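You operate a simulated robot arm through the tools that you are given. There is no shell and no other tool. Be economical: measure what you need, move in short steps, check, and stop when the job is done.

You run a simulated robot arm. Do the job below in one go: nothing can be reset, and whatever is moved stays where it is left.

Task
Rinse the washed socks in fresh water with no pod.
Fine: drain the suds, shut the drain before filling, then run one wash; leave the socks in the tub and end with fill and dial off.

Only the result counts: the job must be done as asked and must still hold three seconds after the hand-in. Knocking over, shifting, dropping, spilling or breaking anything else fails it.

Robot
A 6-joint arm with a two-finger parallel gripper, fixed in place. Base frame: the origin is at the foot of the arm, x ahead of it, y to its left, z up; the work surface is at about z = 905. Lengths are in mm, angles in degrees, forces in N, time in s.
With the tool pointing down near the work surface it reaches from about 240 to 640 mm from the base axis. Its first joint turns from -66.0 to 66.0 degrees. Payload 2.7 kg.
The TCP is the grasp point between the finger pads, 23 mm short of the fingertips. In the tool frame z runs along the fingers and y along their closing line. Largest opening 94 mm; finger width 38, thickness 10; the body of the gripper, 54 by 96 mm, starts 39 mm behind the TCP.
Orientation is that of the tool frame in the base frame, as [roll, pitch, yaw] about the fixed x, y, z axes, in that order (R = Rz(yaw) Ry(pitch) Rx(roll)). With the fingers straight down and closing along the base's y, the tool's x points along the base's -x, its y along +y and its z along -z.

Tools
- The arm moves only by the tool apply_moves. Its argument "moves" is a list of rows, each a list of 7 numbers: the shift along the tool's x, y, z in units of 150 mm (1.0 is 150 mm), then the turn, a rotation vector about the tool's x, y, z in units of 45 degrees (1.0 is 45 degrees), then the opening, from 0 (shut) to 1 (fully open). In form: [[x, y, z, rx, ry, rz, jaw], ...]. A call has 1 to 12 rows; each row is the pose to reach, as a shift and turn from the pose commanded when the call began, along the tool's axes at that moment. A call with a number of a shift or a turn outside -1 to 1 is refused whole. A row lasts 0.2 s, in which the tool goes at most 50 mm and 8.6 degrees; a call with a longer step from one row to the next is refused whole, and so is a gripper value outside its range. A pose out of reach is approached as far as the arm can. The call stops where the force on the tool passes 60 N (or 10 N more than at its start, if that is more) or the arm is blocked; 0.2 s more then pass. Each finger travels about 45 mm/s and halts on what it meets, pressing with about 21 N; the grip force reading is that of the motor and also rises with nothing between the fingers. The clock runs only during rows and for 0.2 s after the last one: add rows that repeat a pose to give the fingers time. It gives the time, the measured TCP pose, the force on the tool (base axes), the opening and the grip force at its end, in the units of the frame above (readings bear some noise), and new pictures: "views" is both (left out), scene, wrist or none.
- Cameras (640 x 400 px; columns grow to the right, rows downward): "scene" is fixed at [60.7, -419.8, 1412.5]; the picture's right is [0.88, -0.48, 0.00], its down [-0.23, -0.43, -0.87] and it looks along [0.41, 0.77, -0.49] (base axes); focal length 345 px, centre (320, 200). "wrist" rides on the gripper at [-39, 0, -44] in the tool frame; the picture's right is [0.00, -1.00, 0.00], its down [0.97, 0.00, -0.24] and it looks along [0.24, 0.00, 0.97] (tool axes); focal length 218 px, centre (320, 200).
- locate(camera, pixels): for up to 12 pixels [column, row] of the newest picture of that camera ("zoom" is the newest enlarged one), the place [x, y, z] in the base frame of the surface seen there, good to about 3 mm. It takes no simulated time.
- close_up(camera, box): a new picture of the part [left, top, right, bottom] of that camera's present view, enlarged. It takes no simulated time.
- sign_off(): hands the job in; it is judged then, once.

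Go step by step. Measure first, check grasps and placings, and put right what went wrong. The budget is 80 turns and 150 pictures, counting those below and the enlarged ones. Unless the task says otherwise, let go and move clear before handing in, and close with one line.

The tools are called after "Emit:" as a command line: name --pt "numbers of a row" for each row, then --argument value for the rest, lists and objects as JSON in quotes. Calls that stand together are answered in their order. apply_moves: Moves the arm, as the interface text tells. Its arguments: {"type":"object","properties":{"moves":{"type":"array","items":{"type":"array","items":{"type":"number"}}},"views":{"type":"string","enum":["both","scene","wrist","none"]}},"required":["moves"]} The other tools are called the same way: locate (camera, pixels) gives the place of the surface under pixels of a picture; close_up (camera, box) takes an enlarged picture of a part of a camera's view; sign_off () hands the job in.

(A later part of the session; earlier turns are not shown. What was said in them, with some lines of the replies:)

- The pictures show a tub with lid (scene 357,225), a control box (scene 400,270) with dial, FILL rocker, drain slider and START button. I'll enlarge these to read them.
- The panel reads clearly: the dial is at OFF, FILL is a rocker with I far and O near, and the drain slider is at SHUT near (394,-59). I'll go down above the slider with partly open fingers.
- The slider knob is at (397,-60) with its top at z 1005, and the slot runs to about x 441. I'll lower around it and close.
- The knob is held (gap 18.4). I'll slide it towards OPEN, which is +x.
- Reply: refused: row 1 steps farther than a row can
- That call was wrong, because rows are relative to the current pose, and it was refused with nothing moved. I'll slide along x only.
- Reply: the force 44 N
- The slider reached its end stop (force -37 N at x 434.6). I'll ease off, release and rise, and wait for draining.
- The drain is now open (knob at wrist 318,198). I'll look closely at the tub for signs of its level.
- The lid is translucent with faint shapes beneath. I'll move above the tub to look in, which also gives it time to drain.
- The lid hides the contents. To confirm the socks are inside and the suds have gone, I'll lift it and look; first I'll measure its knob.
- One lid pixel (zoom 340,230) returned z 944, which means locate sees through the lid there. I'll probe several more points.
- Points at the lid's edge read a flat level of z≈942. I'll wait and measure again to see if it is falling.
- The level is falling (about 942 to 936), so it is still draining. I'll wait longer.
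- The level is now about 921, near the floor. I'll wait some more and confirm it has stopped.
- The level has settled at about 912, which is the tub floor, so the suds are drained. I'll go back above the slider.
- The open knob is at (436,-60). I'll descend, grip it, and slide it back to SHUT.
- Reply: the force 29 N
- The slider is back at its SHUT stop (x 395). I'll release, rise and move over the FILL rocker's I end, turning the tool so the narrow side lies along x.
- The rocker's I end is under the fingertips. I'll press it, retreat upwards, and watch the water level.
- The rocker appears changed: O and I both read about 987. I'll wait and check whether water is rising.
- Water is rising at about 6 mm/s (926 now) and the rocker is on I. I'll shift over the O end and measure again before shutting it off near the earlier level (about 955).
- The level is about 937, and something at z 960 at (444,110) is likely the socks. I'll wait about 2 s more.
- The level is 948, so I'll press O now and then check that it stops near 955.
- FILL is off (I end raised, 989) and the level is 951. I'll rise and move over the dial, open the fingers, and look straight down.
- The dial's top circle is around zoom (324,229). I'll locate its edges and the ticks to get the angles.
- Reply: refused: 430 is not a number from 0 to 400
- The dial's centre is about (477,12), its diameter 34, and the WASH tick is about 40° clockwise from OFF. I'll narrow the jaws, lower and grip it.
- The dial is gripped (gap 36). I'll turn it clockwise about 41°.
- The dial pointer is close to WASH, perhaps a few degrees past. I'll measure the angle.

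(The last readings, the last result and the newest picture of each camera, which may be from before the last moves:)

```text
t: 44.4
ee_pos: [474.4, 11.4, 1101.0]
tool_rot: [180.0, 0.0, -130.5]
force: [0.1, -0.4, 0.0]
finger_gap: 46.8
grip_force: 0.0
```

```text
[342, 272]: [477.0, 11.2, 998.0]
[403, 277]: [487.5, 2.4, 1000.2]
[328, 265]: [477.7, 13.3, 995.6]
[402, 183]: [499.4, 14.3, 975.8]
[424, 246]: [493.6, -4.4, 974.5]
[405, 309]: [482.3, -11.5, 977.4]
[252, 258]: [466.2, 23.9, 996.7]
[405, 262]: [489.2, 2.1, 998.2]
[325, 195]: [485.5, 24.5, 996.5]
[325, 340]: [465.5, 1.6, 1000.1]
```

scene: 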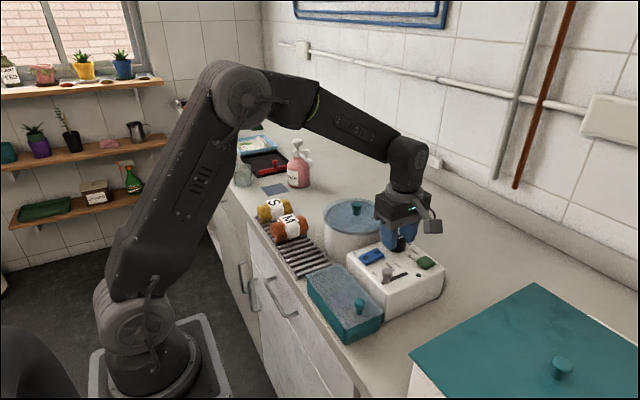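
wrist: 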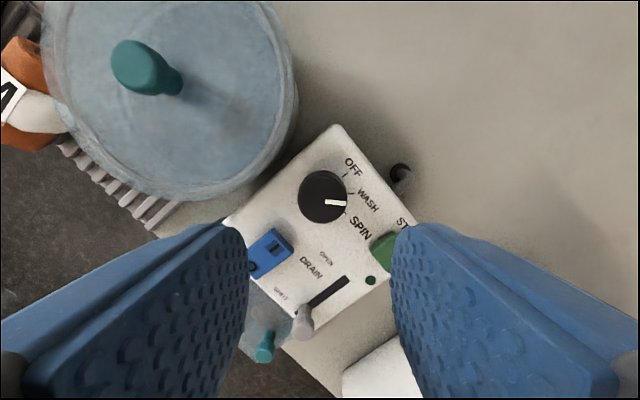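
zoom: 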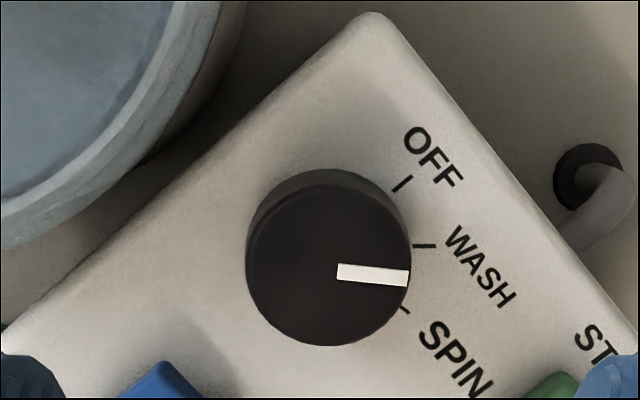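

Pointer bearing is about -40° and the tick about -44°, so WASH is set well enough. Now I'll close the jaws and press START at (488,-60) once.

Emit:
apply_moves --pt "0.1 -0.126 0 0 0 0 0.2" --pt "0.2 -0.252 0 0 0 0 0" --pt "0.303 -0.378 0 0 0 0 0" --pt "0.303 -0.378 0 0 0 0 0" --pt "0.303 -0.378 0.25 0 0 0 0" --pt "0.303 -0.378 0.5 0 0 0 0" --pt "0.303 -0.378 0.58 0 0 0 0" --pt "0.303 -0.378 0.62 0 0 0 0" --pt "0.303 -0.378 0.645 0 0 0 0" --pt "0.303 -0.378 0.5 0 0 0 0" --pt "0.303 -0.378 0.25 0 0 0 0" --pt "0.303 -0.378 0 0 0 0 0"

Emit:
close_up --camera "scene" --box '[320, 190, 460, 320]'

```text
t: 47.0
ee_pos: [487.0, -60.0, 1099.7]
tool_rot: [179.9, -0.1, -130.6]
force: [-0.5, 0.0, 0.9]
finger_gap: 0.2
grip_force: 20.7
```

scene: 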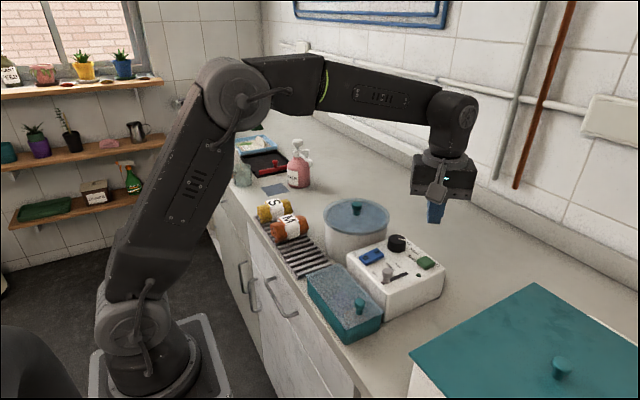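
wrist: 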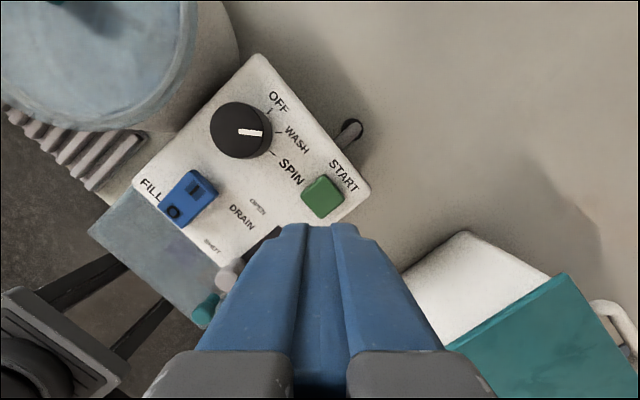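

```text
3.08 times, centred on (390, 255) of scene
```

zoom: 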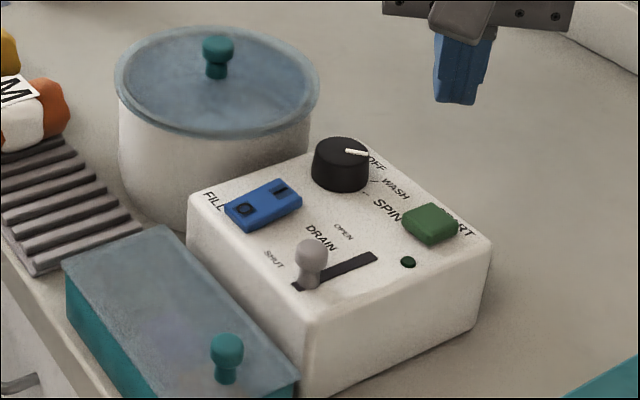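

The lamp (zoom 408,262) looks unlit. I'll wait a moment and recheck the lamp and the level.

Emit:
apply_moves --pt "0 0 0 0 0 0 0" --pt "0 0 0 0 0 0 0" --pt "0 0 0 0 0 0 0" --views "scene"

Emit:
close_up --camera "scene" --box '[380, 230, 450, 290]'

Emit:
close_up --camera "wrist" --box '[200, 80, 350, 210]'

```text
t: 47.8
ee_pos: [487.5, -60.0, 1100.8]
tool_rot: [180.0, 0.0, -130.5]
force: [-0.4, 0.2, 0.1]
finger_gap: 0.0
grip_force: 20.9
```

scene: 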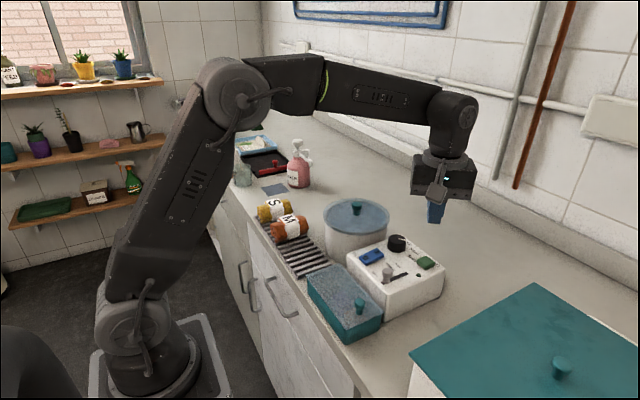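

```text
6.67 times, centred on (415, 260) of scene
```

zoom: 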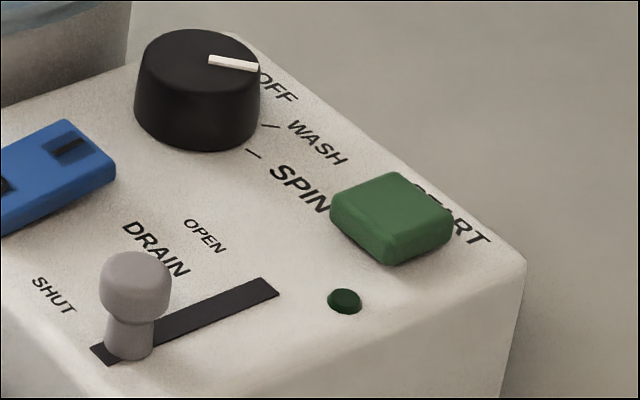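

```text
3.08 times, centred on (275, 145) of wrist
```

zoom: 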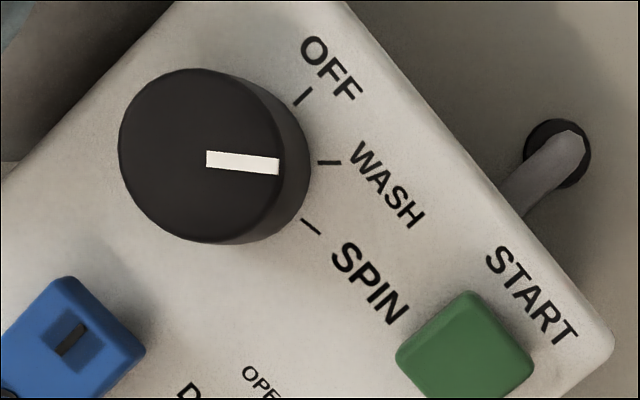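

The lamp is still dark; the dial looks at a 45° position. Before pressing again I'll wait a bit to rule out a cycle that is already running.

Emit:
apply_moves --pt "0 0 0 0 0 0 0" --pt "0 0 0 0 0 0 0" --pt "0 0 0 0 0 0 0" --pt "0 0 0 0 0 0 0" --pt "0 0 0 0 0 0 0" --pt "0 0 0 0 0 0 0" --pt "0 0 0 0 0 0 0" --pt "0 0 0 0 0 0 0" --pt "0 0 0 0 0 0 0" --pt "0 0 0 0 0 0 0" --pt "0 0 0 0 0 0 0" --pt "0 0 0 0 0 0 0" --views "both"

Emit:
close_up --camera "scene" --box '[320, 190, 450, 290]'

Emit:
locate --camera "wrist" --pixels '[[100, 50], [120, 40], [140, 60], [110, 70], [80, 60], [60, 50], [150, 30], [130, 90], [165, 60], [40, 30], [321, 195], [165, 95]]'

```text
t: 50.4
ee_pos: [486.6, -60.3, 1100.0]
tool_rot: [180.0, 0.1, -130.6]
force: [0.2, -0.4, -0.1]
finger_gap: 0.0
grip_force: 21.7
```

scene: 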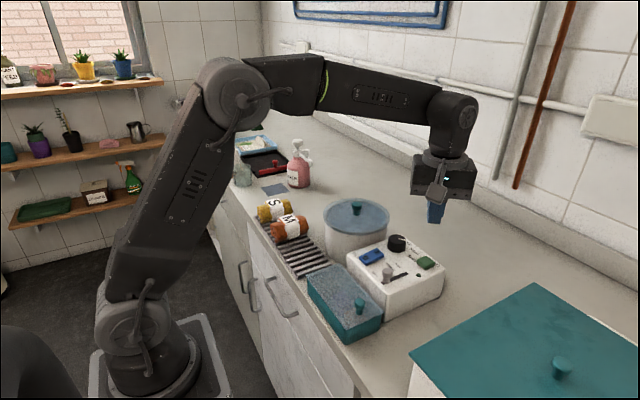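
wrist: 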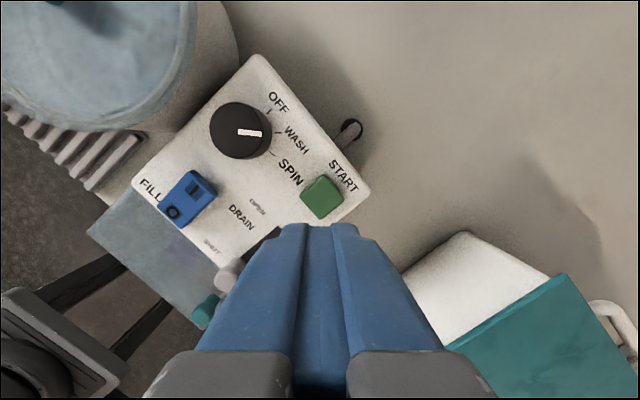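

```text
4.00 times, centred on (385, 240) of scene
```

zoom: 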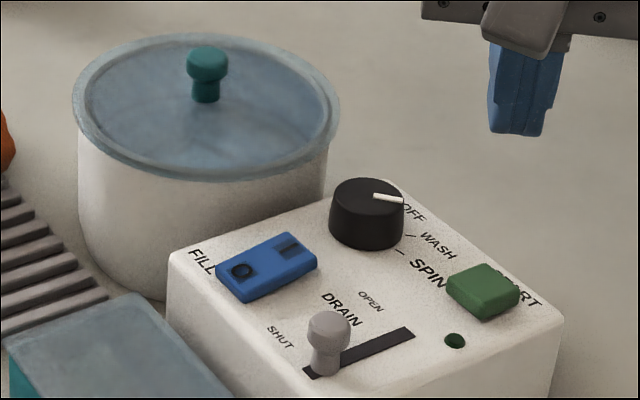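

```text
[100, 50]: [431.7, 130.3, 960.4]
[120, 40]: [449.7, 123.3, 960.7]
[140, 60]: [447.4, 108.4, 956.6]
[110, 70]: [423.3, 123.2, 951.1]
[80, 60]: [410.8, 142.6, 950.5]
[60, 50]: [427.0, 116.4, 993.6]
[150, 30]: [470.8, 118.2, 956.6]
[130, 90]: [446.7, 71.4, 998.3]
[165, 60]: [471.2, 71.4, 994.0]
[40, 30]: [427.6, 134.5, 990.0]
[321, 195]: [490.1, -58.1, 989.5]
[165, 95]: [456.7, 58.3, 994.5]
```

Level holds at 951, with a bundle at the centre (z≈960), and the lamp is dark, so no cycle is evident. I'll press START slowly, hold it, and read the force and lamp.

Emit:
apply_moves --pt "0 0 0.25 0 0 0 0" --pt "0 0 0.5 0 0 0 0" --pt "0 0 0.58 0 0 0 0" --pt "0 0 0.61 0 0 0 0" --pt "0 0 0.63 0 0 0 0" --pt "0 0 0.65 0 0 0 0" --pt "0 0 0.66 0 0 0 0" --pt "0 0 0.66 0 0 0 0" --views "both"

Emit:
close_up --camera "scene" --box '[360, 210, 460, 310]'

```text
t: 52.2
ee_pos: [488.1, -61.5, 1001.5]
tool_rot: [-179.8, 0.2, -130.6]
force: [-7.9, -6.2, 27.0]
finger_gap: 0.1
grip_force: 20.8
```

scene: 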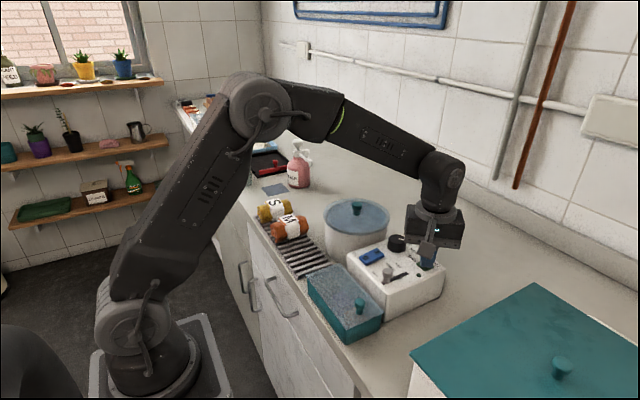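
wrist: 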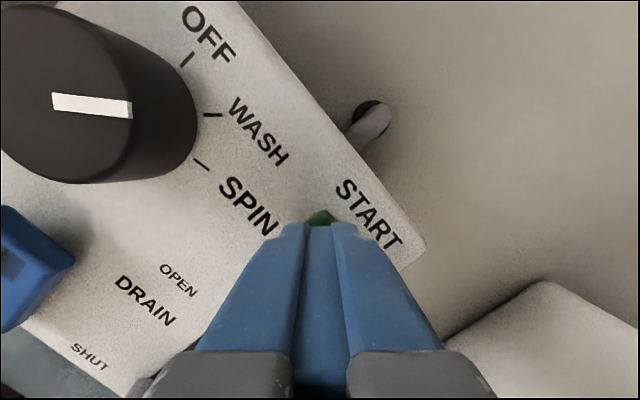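

```text
4.00 times, centred on (410, 260) of scene
```

zoom: 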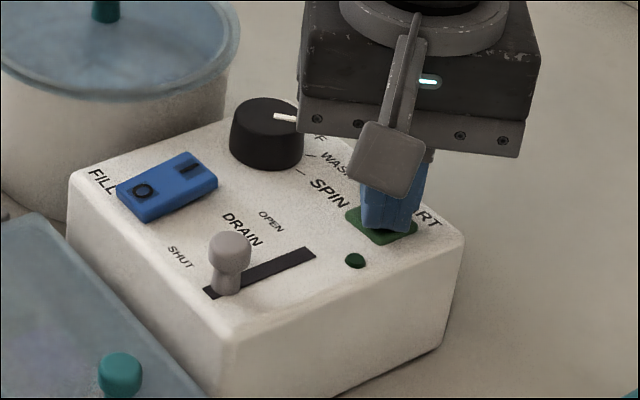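

The button went fully down (27 N). I'll rise and check the lamp closely.

Emit:
apply_moves --pt "0 0 -0.2 0 0 0 0" --pt "0 0 -0.45 0 0 0 0" --pt "0 0 -0.66 0 0 0 0" --pt "0 0 -0.66 0 0 0 0" --views "scene"

Emit:
close_up --camera "scene" --box '[380, 230, 450, 290]'

```text
t: 53.2
ee_pos: [486.5, -60.0, 1100.9]
tool_rot: [180.0, 0.1, -130.5]
force: [0.2, -1.1, -0.6]
finger_gap: 0.0
grip_force: 21.2
```

scene: 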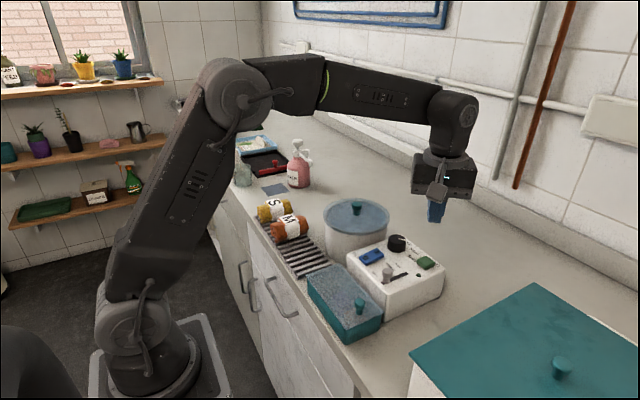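

```text
6.67 times, centred on (415, 260) of scene
```

zoom: 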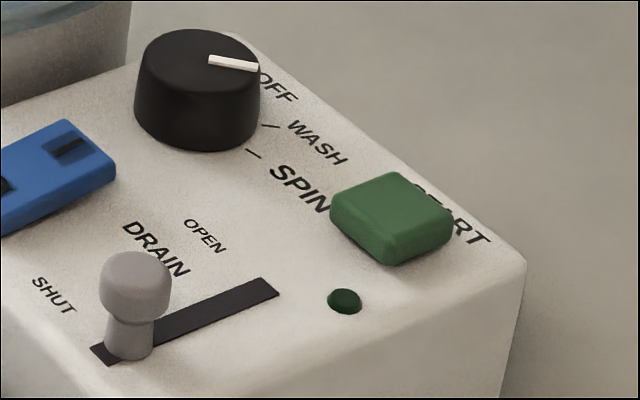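

It has not started. From the scene picture I compute the pointer at about -47° and the WASH tick at about -39°, so the dial is some 7° too far. I'll re-grip it.

Emit:
apply_moves --pt "-0.107 0.12 0 0 0 0 0.3" --pt "-0.214 0.24 0 0 0 0 0.5" --pt "-0.322 0.361 0 0 0 0 0.5" --pt "-0.322 0.361 0 0 0 0 0.5" --pt "-0.322 0.361 0.3 0 0 0 0.5" --pt "-0.322 0.361 0.5 0 0 0 0.5" --pt "-0.322 0.361 0.61 0 0 0 0.5" --pt "-0.322 0.361 0.61 0 0 0 0.35" --pt "-0.322 0.361 0.61 0 0 0 0.25" --pt "-0.322 0.361 0.61 0 0 0 0.25" --views "wrist"

```text
t: 55.4
ee_pos: [477.9, 12.7, 1007.4]
tool_rot: [179.9, 0.0, -130.5]
force: [-3.0, 2.7, 2.0]
finger_gap: 36.5
grip_force: 44.9
```

wrist: 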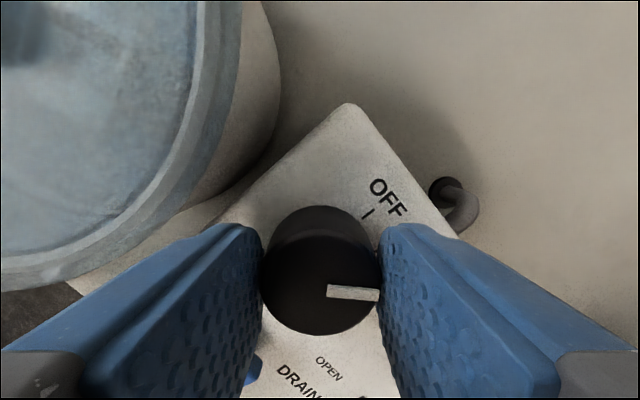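

The grip is centred and the pointer sits 5.6° clockwise of the closing line. I'll turn it back about 7°, release and rise.

Emit:
apply_moves --pt "0 0 0 0 0 -0.08 0.25" --pt "0 0 0 0 0 -0.155 0.25" --pt "0 0 0 0 0 -0.155 0.25" --pt "0 0 0 0 0 -0.155 0.25" --pt "0 0 0 0 0 -0.155 0.5" --pt "0 0 0 0 0 -0.155 0.5" --pt "0 0 0 0 0 -0.155 0.5" --pt "0 0 -0.25 0 0 -0.155 0.5" --pt "0 0 -0.5 0 0 -0.155 0.5" --pt "0 0 -0.6 0 0 -0.155 0.5" --views "both"

Emit:
close_up --camera "wrist" --box '[240, 120, 400, 240]'

Emit:
close_up --camera "scene" --box '[380, 230, 450, 290]'

```text
t: 57.6
ee_pos: [476.8, 12.5, 1100.7]
tool_rot: [-179.9, 0.0, -123.6]
force: [-1.6, 0.5, -0.2]
finger_gap: 46.8
grip_force: 0.0
```

scene: 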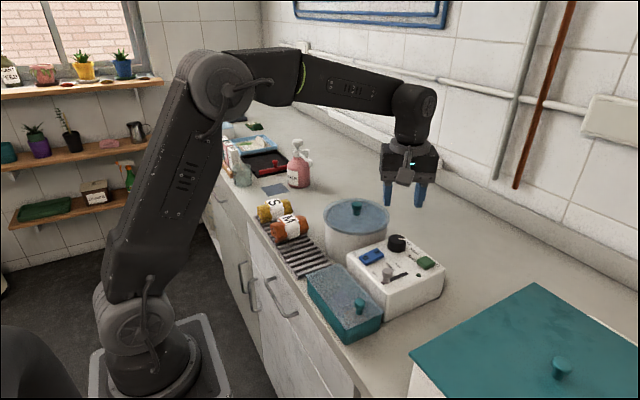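
wrist: 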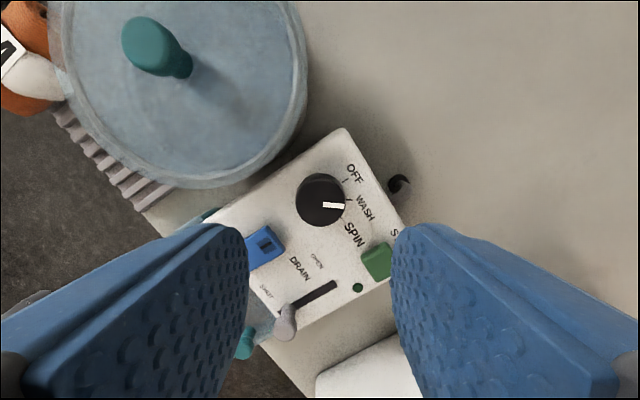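

```text
3.33 times, centred on (320, 180) of wrist
```

zoom: 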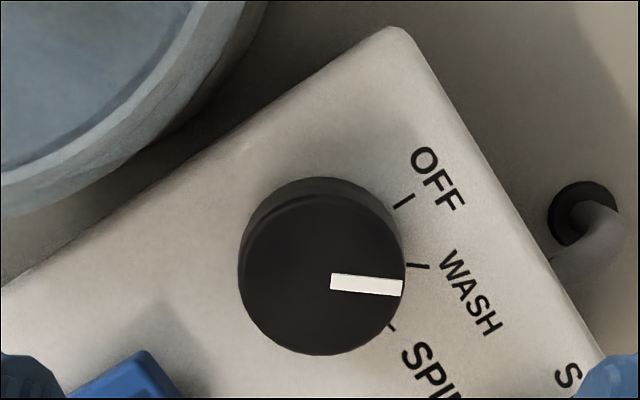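

```text
6.67 times, centred on (415, 260) of scene
```

zoom: 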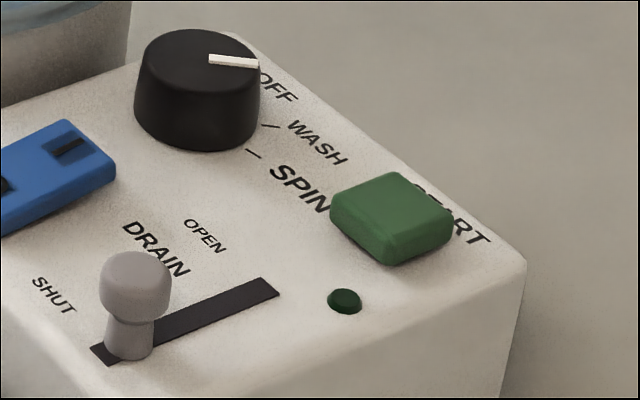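

The pointer is now parallel to the WASH tick (both about +5° in the zoom). I'll press START again.

Emit:
apply_moves --pt "0.12 -0.11 0 0 0 0 0.2" --pt "0.24 -0.22 0 0 0 0 0" --pt "0.361 -0.33 0 0 0 0 0" --pt "0.361 -0.33 0 0 0 0 0" --pt "0.361 -0.33 0.3 0 0 0 0" --pt "0.361 -0.33 0.55 0 0 0 0" --pt "0.361 -0.33 0.61 0 0 0 0" --pt "0.361 -0.33 0.64 0 0 0 0" --pt "0.361 -0.33 0.66 0 0 0 0" --pt "0.361 -0.33 0.5 0 0 0 0" --pt "0.361 -0.33 0.25 0 0 0 0" --pt "0.361 -0.33 0 0 0 0 0" --views "scene"

Emit:
close_up --camera "scene" --box '[320, 190, 450, 290]'

```text
t: 60.2
ee_pos: [489.5, -59.0, 1096.8]
tool_rot: [180.0, 0.1, -123.7]
force: [0.0, -0.1, -0.2]
finger_gap: 0.2
grip_force: 20.8
```

scene: 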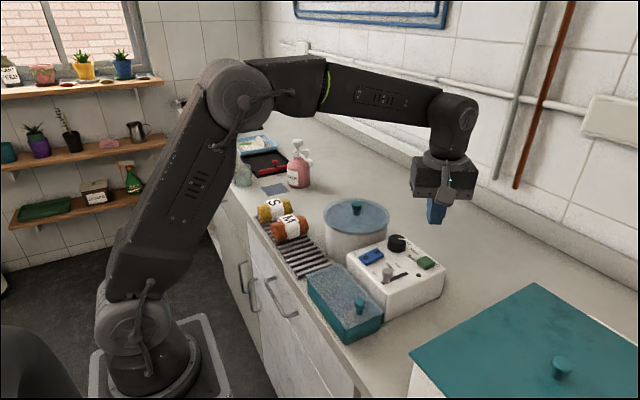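

```text
4.00 times, centred on (385, 240) of scene
```

zoom: 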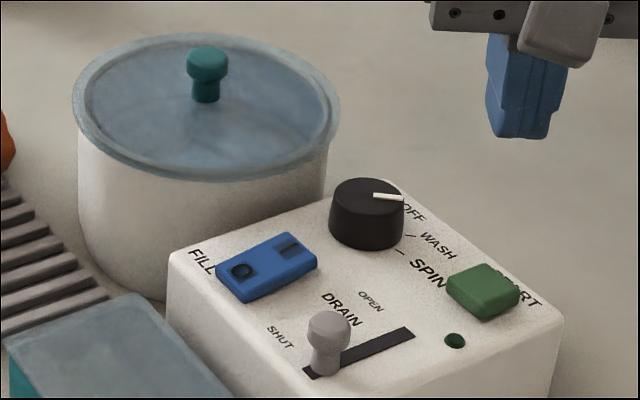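

The lamp is still dark. The starting level, by the drain rate, was nearer 959 than today's 951, so the water may be too low; I'll look at the tub and lamp from the wrist before deciding.

Emit:
apply_moves --pt "0 0.1 -0.1 0 0 0 0" --pt "-0.2 0.3 -0.25 0 0 0 0" --pt "-0.4 0.45 -0.4 0 0 0 0" --pt "-0.6 0.5 -0.55 0 0 0 0" --pt "-0.6 0.5 -0.55 0 0 0 0" --views "wrist"

Emit:
close_up --camera "wrist" --box '[100, 0, 420, 220]'

```text
t: 61.4
ee_pos: [475.7, 56.2, 1180.7]
tool_rot: [-179.9, 0.0, -123.6]
force: [0.5, -0.2, 0.1]
finger_gap: 0.1
grip_force: 21.2
```

wrist: 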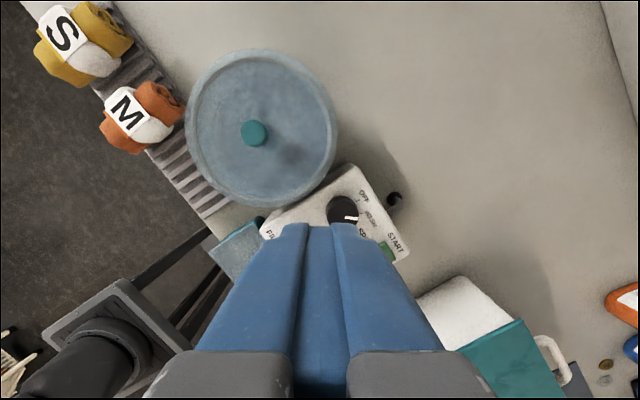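

```text
1.82 times, centred on (260, 110) of wrist
```

zoom: 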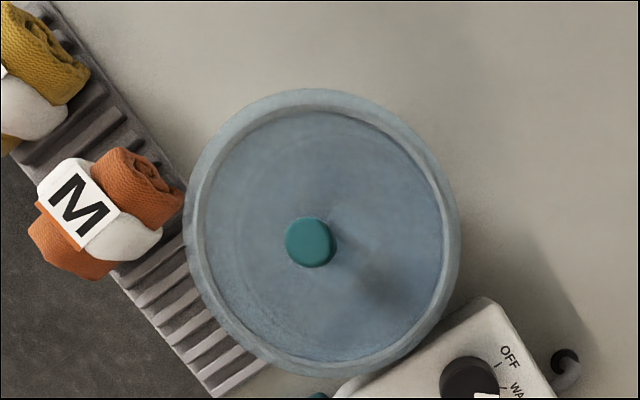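

I'll sample the depth inside the tub.

Emit:
locate --camera "zoom" --pixels '[[230, 200], [240, 300], [270, 150], [320, 140], [370, 160], [410, 200], [420, 250], [400, 310], [350, 340], [290, 330], [260, 250], [340, 190]]'

Emit:
locate --camera "zoom" --pixels '[[300, 190], [270, 200], [280, 280], [330, 290], [370, 260], [380, 220], [350, 220], [290, 165], [250, 220], [250, 275], [320, 310], [390, 280]]'

```text
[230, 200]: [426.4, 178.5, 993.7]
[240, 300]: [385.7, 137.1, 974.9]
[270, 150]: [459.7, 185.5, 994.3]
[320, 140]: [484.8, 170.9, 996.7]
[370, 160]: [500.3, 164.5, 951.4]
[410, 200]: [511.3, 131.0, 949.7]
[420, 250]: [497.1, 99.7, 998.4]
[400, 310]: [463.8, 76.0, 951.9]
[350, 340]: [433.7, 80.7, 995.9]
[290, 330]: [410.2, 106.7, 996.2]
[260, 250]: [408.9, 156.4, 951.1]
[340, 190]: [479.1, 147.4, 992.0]
```

```text
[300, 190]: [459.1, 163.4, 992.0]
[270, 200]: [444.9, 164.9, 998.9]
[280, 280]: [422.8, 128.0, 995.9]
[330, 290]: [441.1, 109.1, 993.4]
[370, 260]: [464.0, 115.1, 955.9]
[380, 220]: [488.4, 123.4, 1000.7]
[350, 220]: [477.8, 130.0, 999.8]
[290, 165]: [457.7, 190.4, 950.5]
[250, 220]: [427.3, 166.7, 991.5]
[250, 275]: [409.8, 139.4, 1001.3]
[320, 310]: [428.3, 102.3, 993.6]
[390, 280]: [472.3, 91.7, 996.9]
```

The water is at 951 everywhere and still, so the wash hasn't run. I'll top up: first go back over the I end in the earlier orientation.

Emit:
apply_moves --pt "0.093 0.021 0.1 0 0 -0.149 0" --pt "0.187 0.042 0.3 0 0 -0.298 0" --pt "0.28 0.062 0.5 0 0 -0.447 0" --pt "0.373 0.083 0.7 0 0 -0.596 0" --pt "0.467 0.104 0.867 0 0 -0.747 0" --pt "0.467 0.104 0.867 0 0 -0.747 0" --views "wrist"

```text
t: 62.8
ee_pos: [424.2, 6.1, 1049.0]
tool_rot: [180.0, 0.1, -89.9]
force: [0.3, 0.0, -0.5]
finger_gap: 0.0
grip_force: 21.3
```

wrist: 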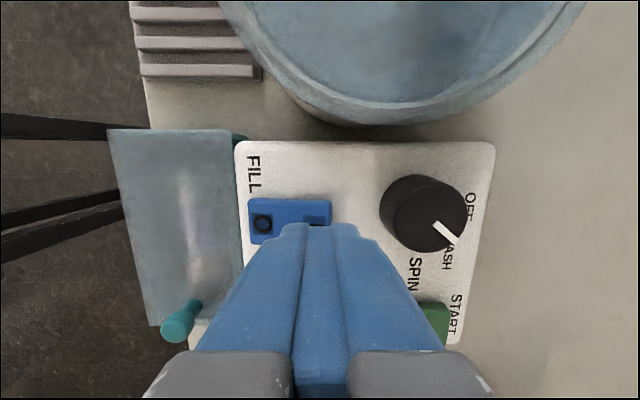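

The tool is over the I end. I'll press I, pause briefly, then press O to add about 8 mm.

Emit:
apply_moves --pt "0 0 0.2 0 0 0 0" --pt "0 0 0.26 0 0 0 0" --pt "0 0 0.295 0 0 0 0" --pt "0 0 0.15 0 0 0 0" --pt "0 0.213 0.1 0 0 0 0" --pt "0 0.213 0.15 0 0 0 0" --pt "0 0.213 0.15 0 0 0 0" --pt "0 0.213 0.22 0 0 0 0" --pt "0 0.213 0.27 0 0 0 0" --pt "0 0.213 0.295 0 0 0 0" --pt "0 0.213 0.15 0 0 0 0" --pt "0 0.213 0 0 0 0 0" --views "both"

Emit:
locate --camera "wrist" --pixels '[[350, 20], [390, 40], [430, 20], [385, 42], [388, 231], [340, 215], [340, 20], [360, 30], [375, 35], [405, 45]]'

Emit:
close_up --camera "scene" --box '[320, 190, 450, 290]'

```text
t: 65.4
ee_pos: [393.3, 6.2, 1050.4]
tool_rot: [-180.0, 0.0, -89.9]
force: [0.7, 0.6, 0.2]
finger_gap: 0.2
grip_force: 21.2
```

scene: 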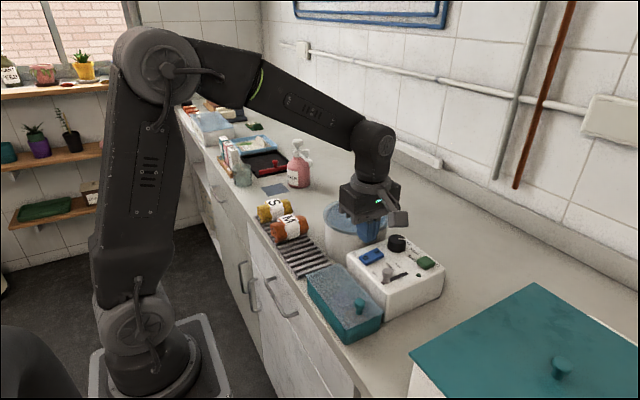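
wrist: 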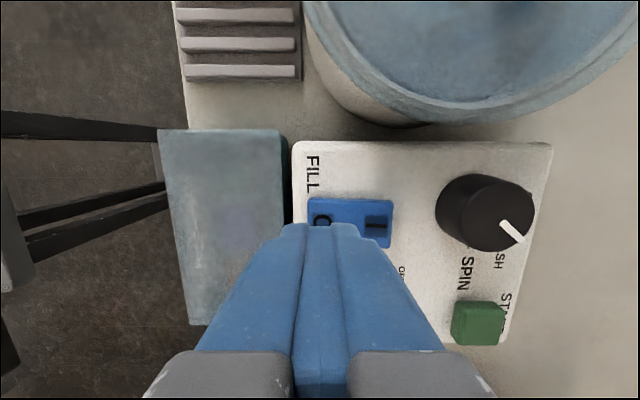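

```text
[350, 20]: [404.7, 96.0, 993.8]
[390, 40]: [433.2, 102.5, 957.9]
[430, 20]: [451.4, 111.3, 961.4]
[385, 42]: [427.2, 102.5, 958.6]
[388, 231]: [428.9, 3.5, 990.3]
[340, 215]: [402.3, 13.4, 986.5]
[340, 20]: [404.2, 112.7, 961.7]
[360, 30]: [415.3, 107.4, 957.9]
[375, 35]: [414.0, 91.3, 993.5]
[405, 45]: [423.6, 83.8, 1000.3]
```

```text
4.00 times, centred on (385, 240) of scene
```

zoom: 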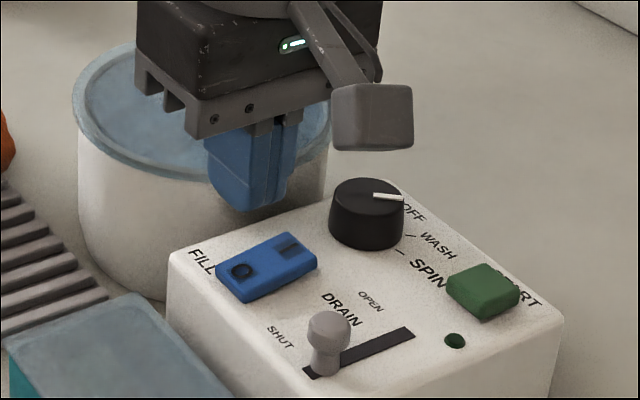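

Level is now 958.5 and FILL is off. I'll press START again.

Emit:
apply_moves --pt "0.1 -0.15 -0.1 0 0 0 0" --pt "0.21 -0.31 -0.1 0 0 0 0" --pt "0.33 -0.48 -0.1 0 0 0 0" --pt "0.441 -0.633 -0.1 0 0 0 0" --pt "0.441 -0.633 0 0 0 0 0" --pt "0.441 -0.633 0.2 0 0 0 0" --pt "0.441 -0.633 0.27 0 0 0 0" --pt "0.441 -0.633 0.3 0 0 0 0" --pt "0.441 -0.633 0.325 0 0 0 0" --pt "0.441 -0.633 0.2 0 0 0 0" --pt "0.441 -0.633 0 0 0 0 0" --views "scene"

Emit:
close_up --camera "scene" --box '[320, 190, 450, 290]'

```text
t: 67.8
ee_pos: [488.6, -60.3, 1050.5]
tool_rot: [180.0, 0.1, -89.9]
force: [0.1, 0.5, 0.3]
finger_gap: 0.0
grip_force: 20.7
```

scene: 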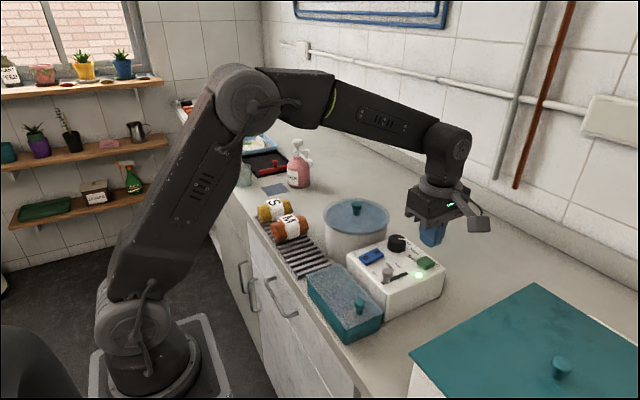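

```text
4.00 times, centred on (385, 240) of scene
```

zoom: 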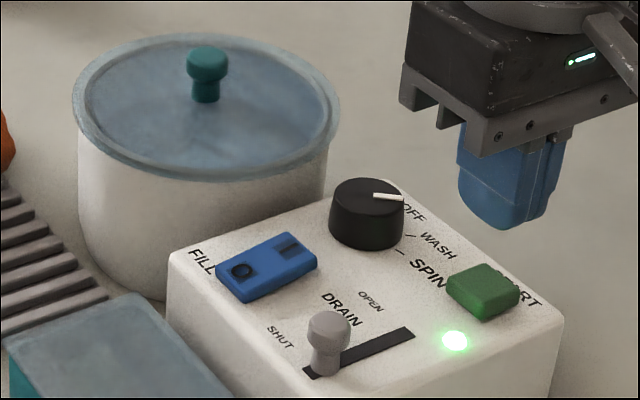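

The lamp is lit: the wash is running. I'll rise a little, hold still, and wait for it to go out.

Emit:
apply_moves --pt "0 0 -0.2 0 0 0 0" --pt "0 0 -0.35 0 0 0 0" --pt "0 0 -0.35 0 0 0 0" --pt "0 0 -0.35 0 0 0 0" --pt "0 0 -0.35 0 0 0 0" --pt "0 0 -0.35 0 0 0 0" --pt "0 0 -0.35 0 0 0 0" --pt "0 0 -0.35 0 0 0 0" --pt "0 0 -0.35 0 0 0 0" --pt "0 0 -0.35 0 0 0 0" --pt "0 0 -0.35 0 0 0 0" --pt "0 0 -0.35 0 0 0 0" --views "none"

Emit:
apply_moves --pt "0 0 0 0 0 0 0" --pt "0 0 0 0 0 0 0" --pt "0 0 0 0 0 0 0" --pt "0 0 0 0 0 0 0" --pt "0 0 0 0 0 0 0" --pt "0 0 0 0 0 0 0" --pt "0 0 0 0 0 0 0" --pt "0 0 0 0 0 0 0" --pt "0 0 0 0 0 0 0" --pt "0 0 0 0 0 0 0" --pt "0 0 0 0 0 0 0" --pt "0 0 0 0 0 0 0" --views "scene"

```text
t: 70.4
ee_pos: [487.5, -60.4, 1103.6]
tool_rot: [-180.0, 0.1, -89.8]
force: [-0.7, -0.8, -0.4]
finger_gap: 0.1
grip_force: 21.2
```

```text
t: 73.0
ee_pos: [487.6, -60.4, 1103.4]
tool_rot: [-180.0, 0.0, -90.0]
force: [-0.5, -0.1, 0.3]
finger_gap: 0.3
grip_force: 21.2
```

scene: 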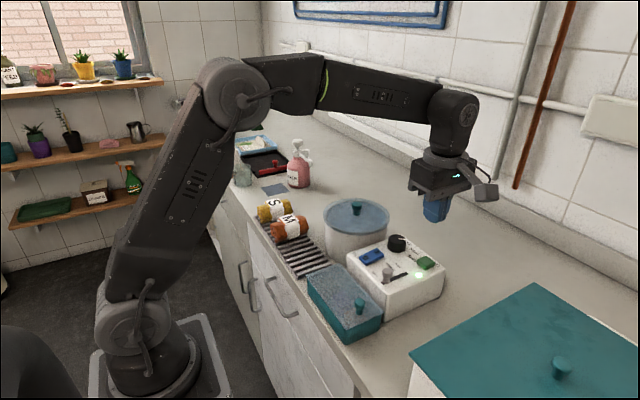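

The lamp is still lit (scene 419,274). I'll use the time to move above the dial with the jaws at half, and keep waiting.

Emit:
apply_moves --pt "-0.16 0.023 0 0 0 0 0.3" --pt "-0.32 0.047 0 0 0 0 0.5" --pt "-0.483 0.07 0 0 0 0 0.5" --pt "-0.483 0.07 0 0 0 0 0.5" --pt "-0.483 0.07 0 0 0 0 0.5" --pt "-0.483 0.07 0 0 0 0 0.5" --pt "-0.483 0.07 0 0 0 0 0.5" --pt "-0.483 0.07 0 0 0 0 0.5" --pt "-0.483 0.07 0 0 0 0 0.5" --pt "-0.483 0.07 0 0 0 0 0.5" --pt "-0.483 0.07 0 0 0 0 0.5" --pt "-0.483 0.07 0 0 0 0 0.5" --views "scene"

Emit:
apply_moves --pt "0 0 0 0 0 0 0.5" --pt "0 0 0 0 0 0 0.5" --pt "0 0 0 0 0 0 0.5" --pt "0 0 0 0 0 0 0.5" --pt "0 0 0 0 0 0 0.5" --pt "0 0 0 0 0 0 0.5" --pt "0 0 0 0 0 0 0.5" --pt "0 0 0 0 0 0 0.5" --pt "0 0 0 0 0 0 0.5" --pt "0 0 0 0 0 0 0.5" --pt "0 0 0 0 0 0 0.5" --pt "0 0 0 0 0 0 0.5" --views "scene"

```text
t: 75.6
ee_pos: [477.5, 11.1, 1103.4]
tool_rot: [-180.0, 0.0, -90.0]
force: [-0.2, 0.0, 0.1]
finger_gap: 46.9
grip_force: 0.0
```

scene: 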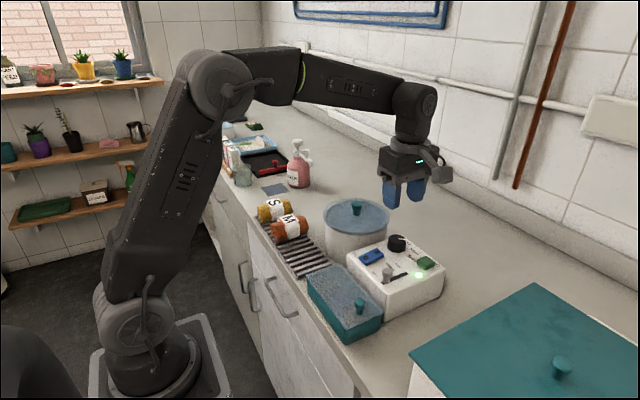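

```text
t: 78.2
ee_pos: [477.0, 12.1, 1102.8]
tool_rot: [-180.0, 0.0, -89.9]
force: [0.2, -0.3, -0.6]
finger_gap: 47.0
grip_force: 0.0
```

scene: 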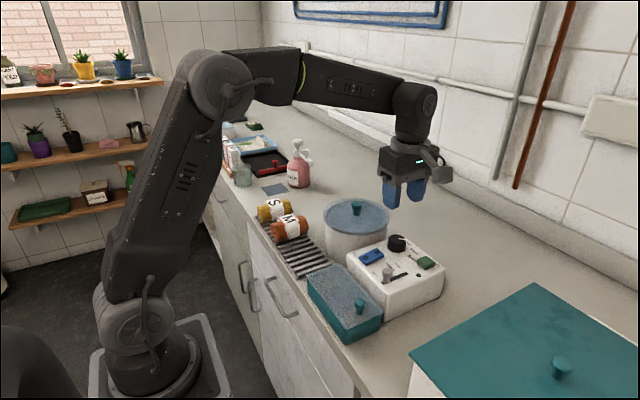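

The lamp is out at t 78.2, so the single wash has finished. I'll lower and grip the dial.

Emit:
apply_moves --pt "0 0 0.3 0 0 0 0.5" --pt "0 0 0.5 0 0 0 0.5" --pt "0 0 0.625 0 0 0 0.5" --pt "0 0 0.625 0 0 0 0.35" --pt "0 0 0.625 0 0 0 0.25" --pt "0 0 0.625 0 0 0 0.25"

Emit:
close_up --camera "scene" --box '[360, 210, 460, 310]'

```text
t: 79.6
ee_pos: [477.2, 12.1, 1009.6]
tool_rot: [179.8, 0.1, -90.0]
force: [-14.9, -1.3, 3.7]
finger_gap: 36.0
grip_force: 45.0
```

scene: 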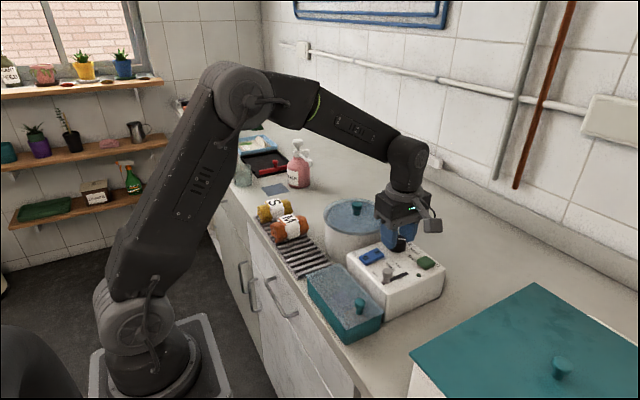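
wrist: 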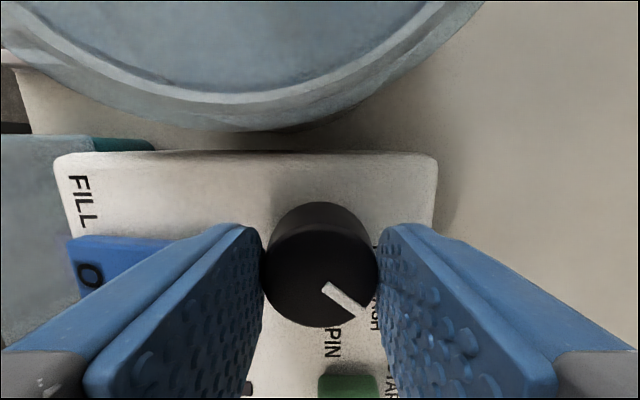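

```text
4.00 times, centred on (410, 260) of scene
```

zoom: 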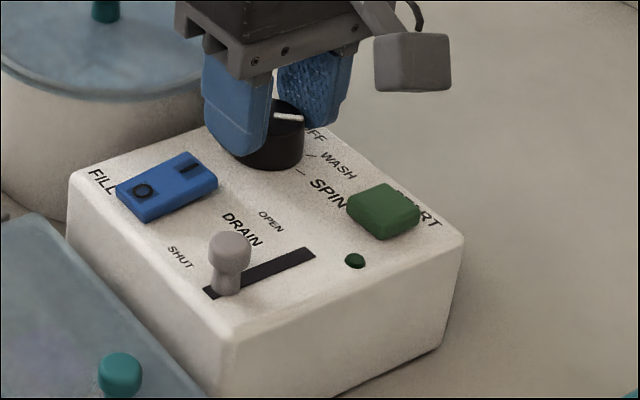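

The dial is gripped. I'll turn it counter-clockwise about 39° to OFF, release and rise.

Emit:
apply_moves --pt "0 0 0 0 0 -0.15 0.25" --pt "0 0 0 0 0 -0.3 0.25" --pt "0 0 0 0 0 -0.45 0.25" --pt "0 0 0 0 0 -0.6 0.25" --pt "0 0 0 0 0 -0.74 0.25" --pt "0 0 0 0 0 -0.87 0.25" --pt "0 0 0 0 0 -0.87 0.25" --pt "0 0 0 0 0 -0.87 0.5" --pt "0 0 0 0 0 -0.87 0.5" --pt "0 0 -0.25 0 0 -0.87 0.5" --pt "0 0 -0.5 0 0 -0.87 0.5" --pt "0 0 -0.65 0 0 -0.87 0.5" --views "both"

Emit:
close_up --camera "wrist" --box '[240, 120, 400, 240]'

Emit:
close_up --camera "scene" --box '[380, 230, 450, 290]'

```text
t: 82.2
ee_pos: [478.9, 12.3, 1107.8]
tool_rot: [-180.0, 0.0, -50.9]
force: [-0.9, 0.6, 0.9]
finger_gap: 46.8
grip_force: 0.0
```

scene: 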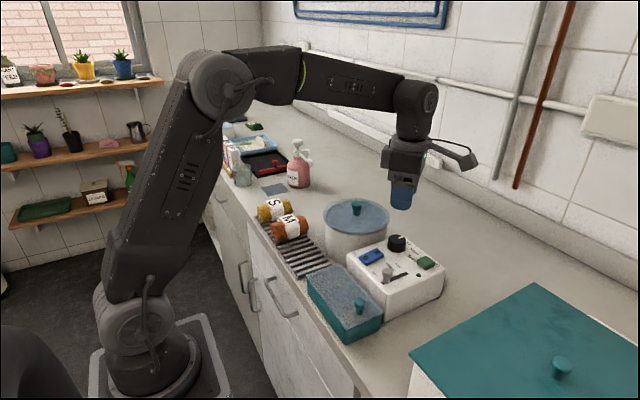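
wrist: 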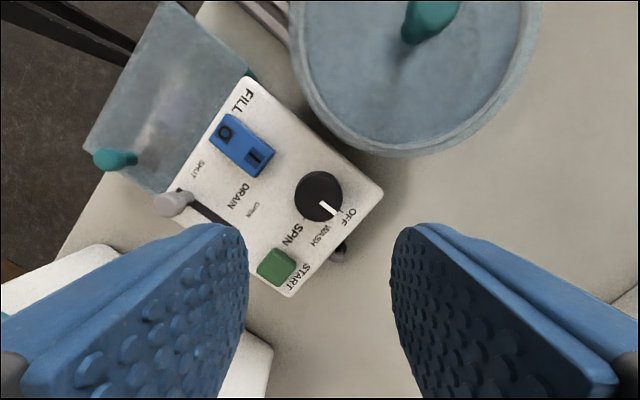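

```text
3.33 times, centred on (320, 180) of wrist
```

zoom: 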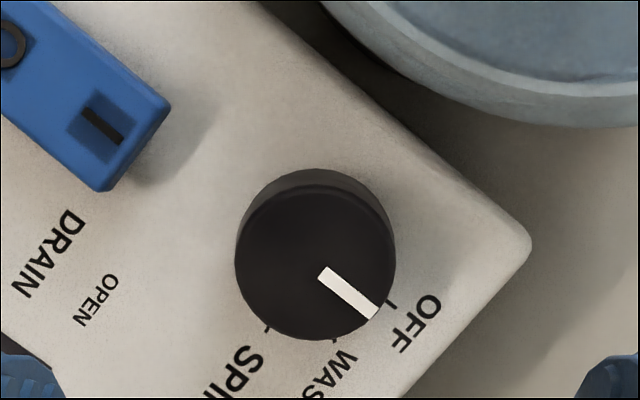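

```text
6.67 times, centred on (415, 260) of scene
```

zoom: 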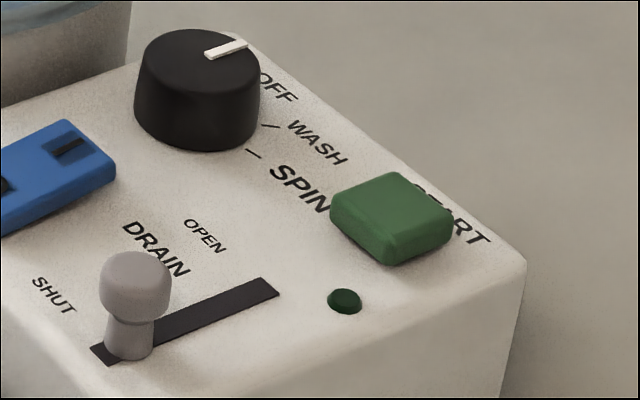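

The pointer is back at OFF (within 1°), FILL is off, the drain is SHUT, the lamp is out, the lid is on and the gripper is clear above. I'll hand in.

Emit:
sign_off

```text
The job is handed in.
```

I drained the suds, shut the drain, refilled the tub with fresh water and ran one wash with no pod. The socks are still in the tub, and fill and dial are off.
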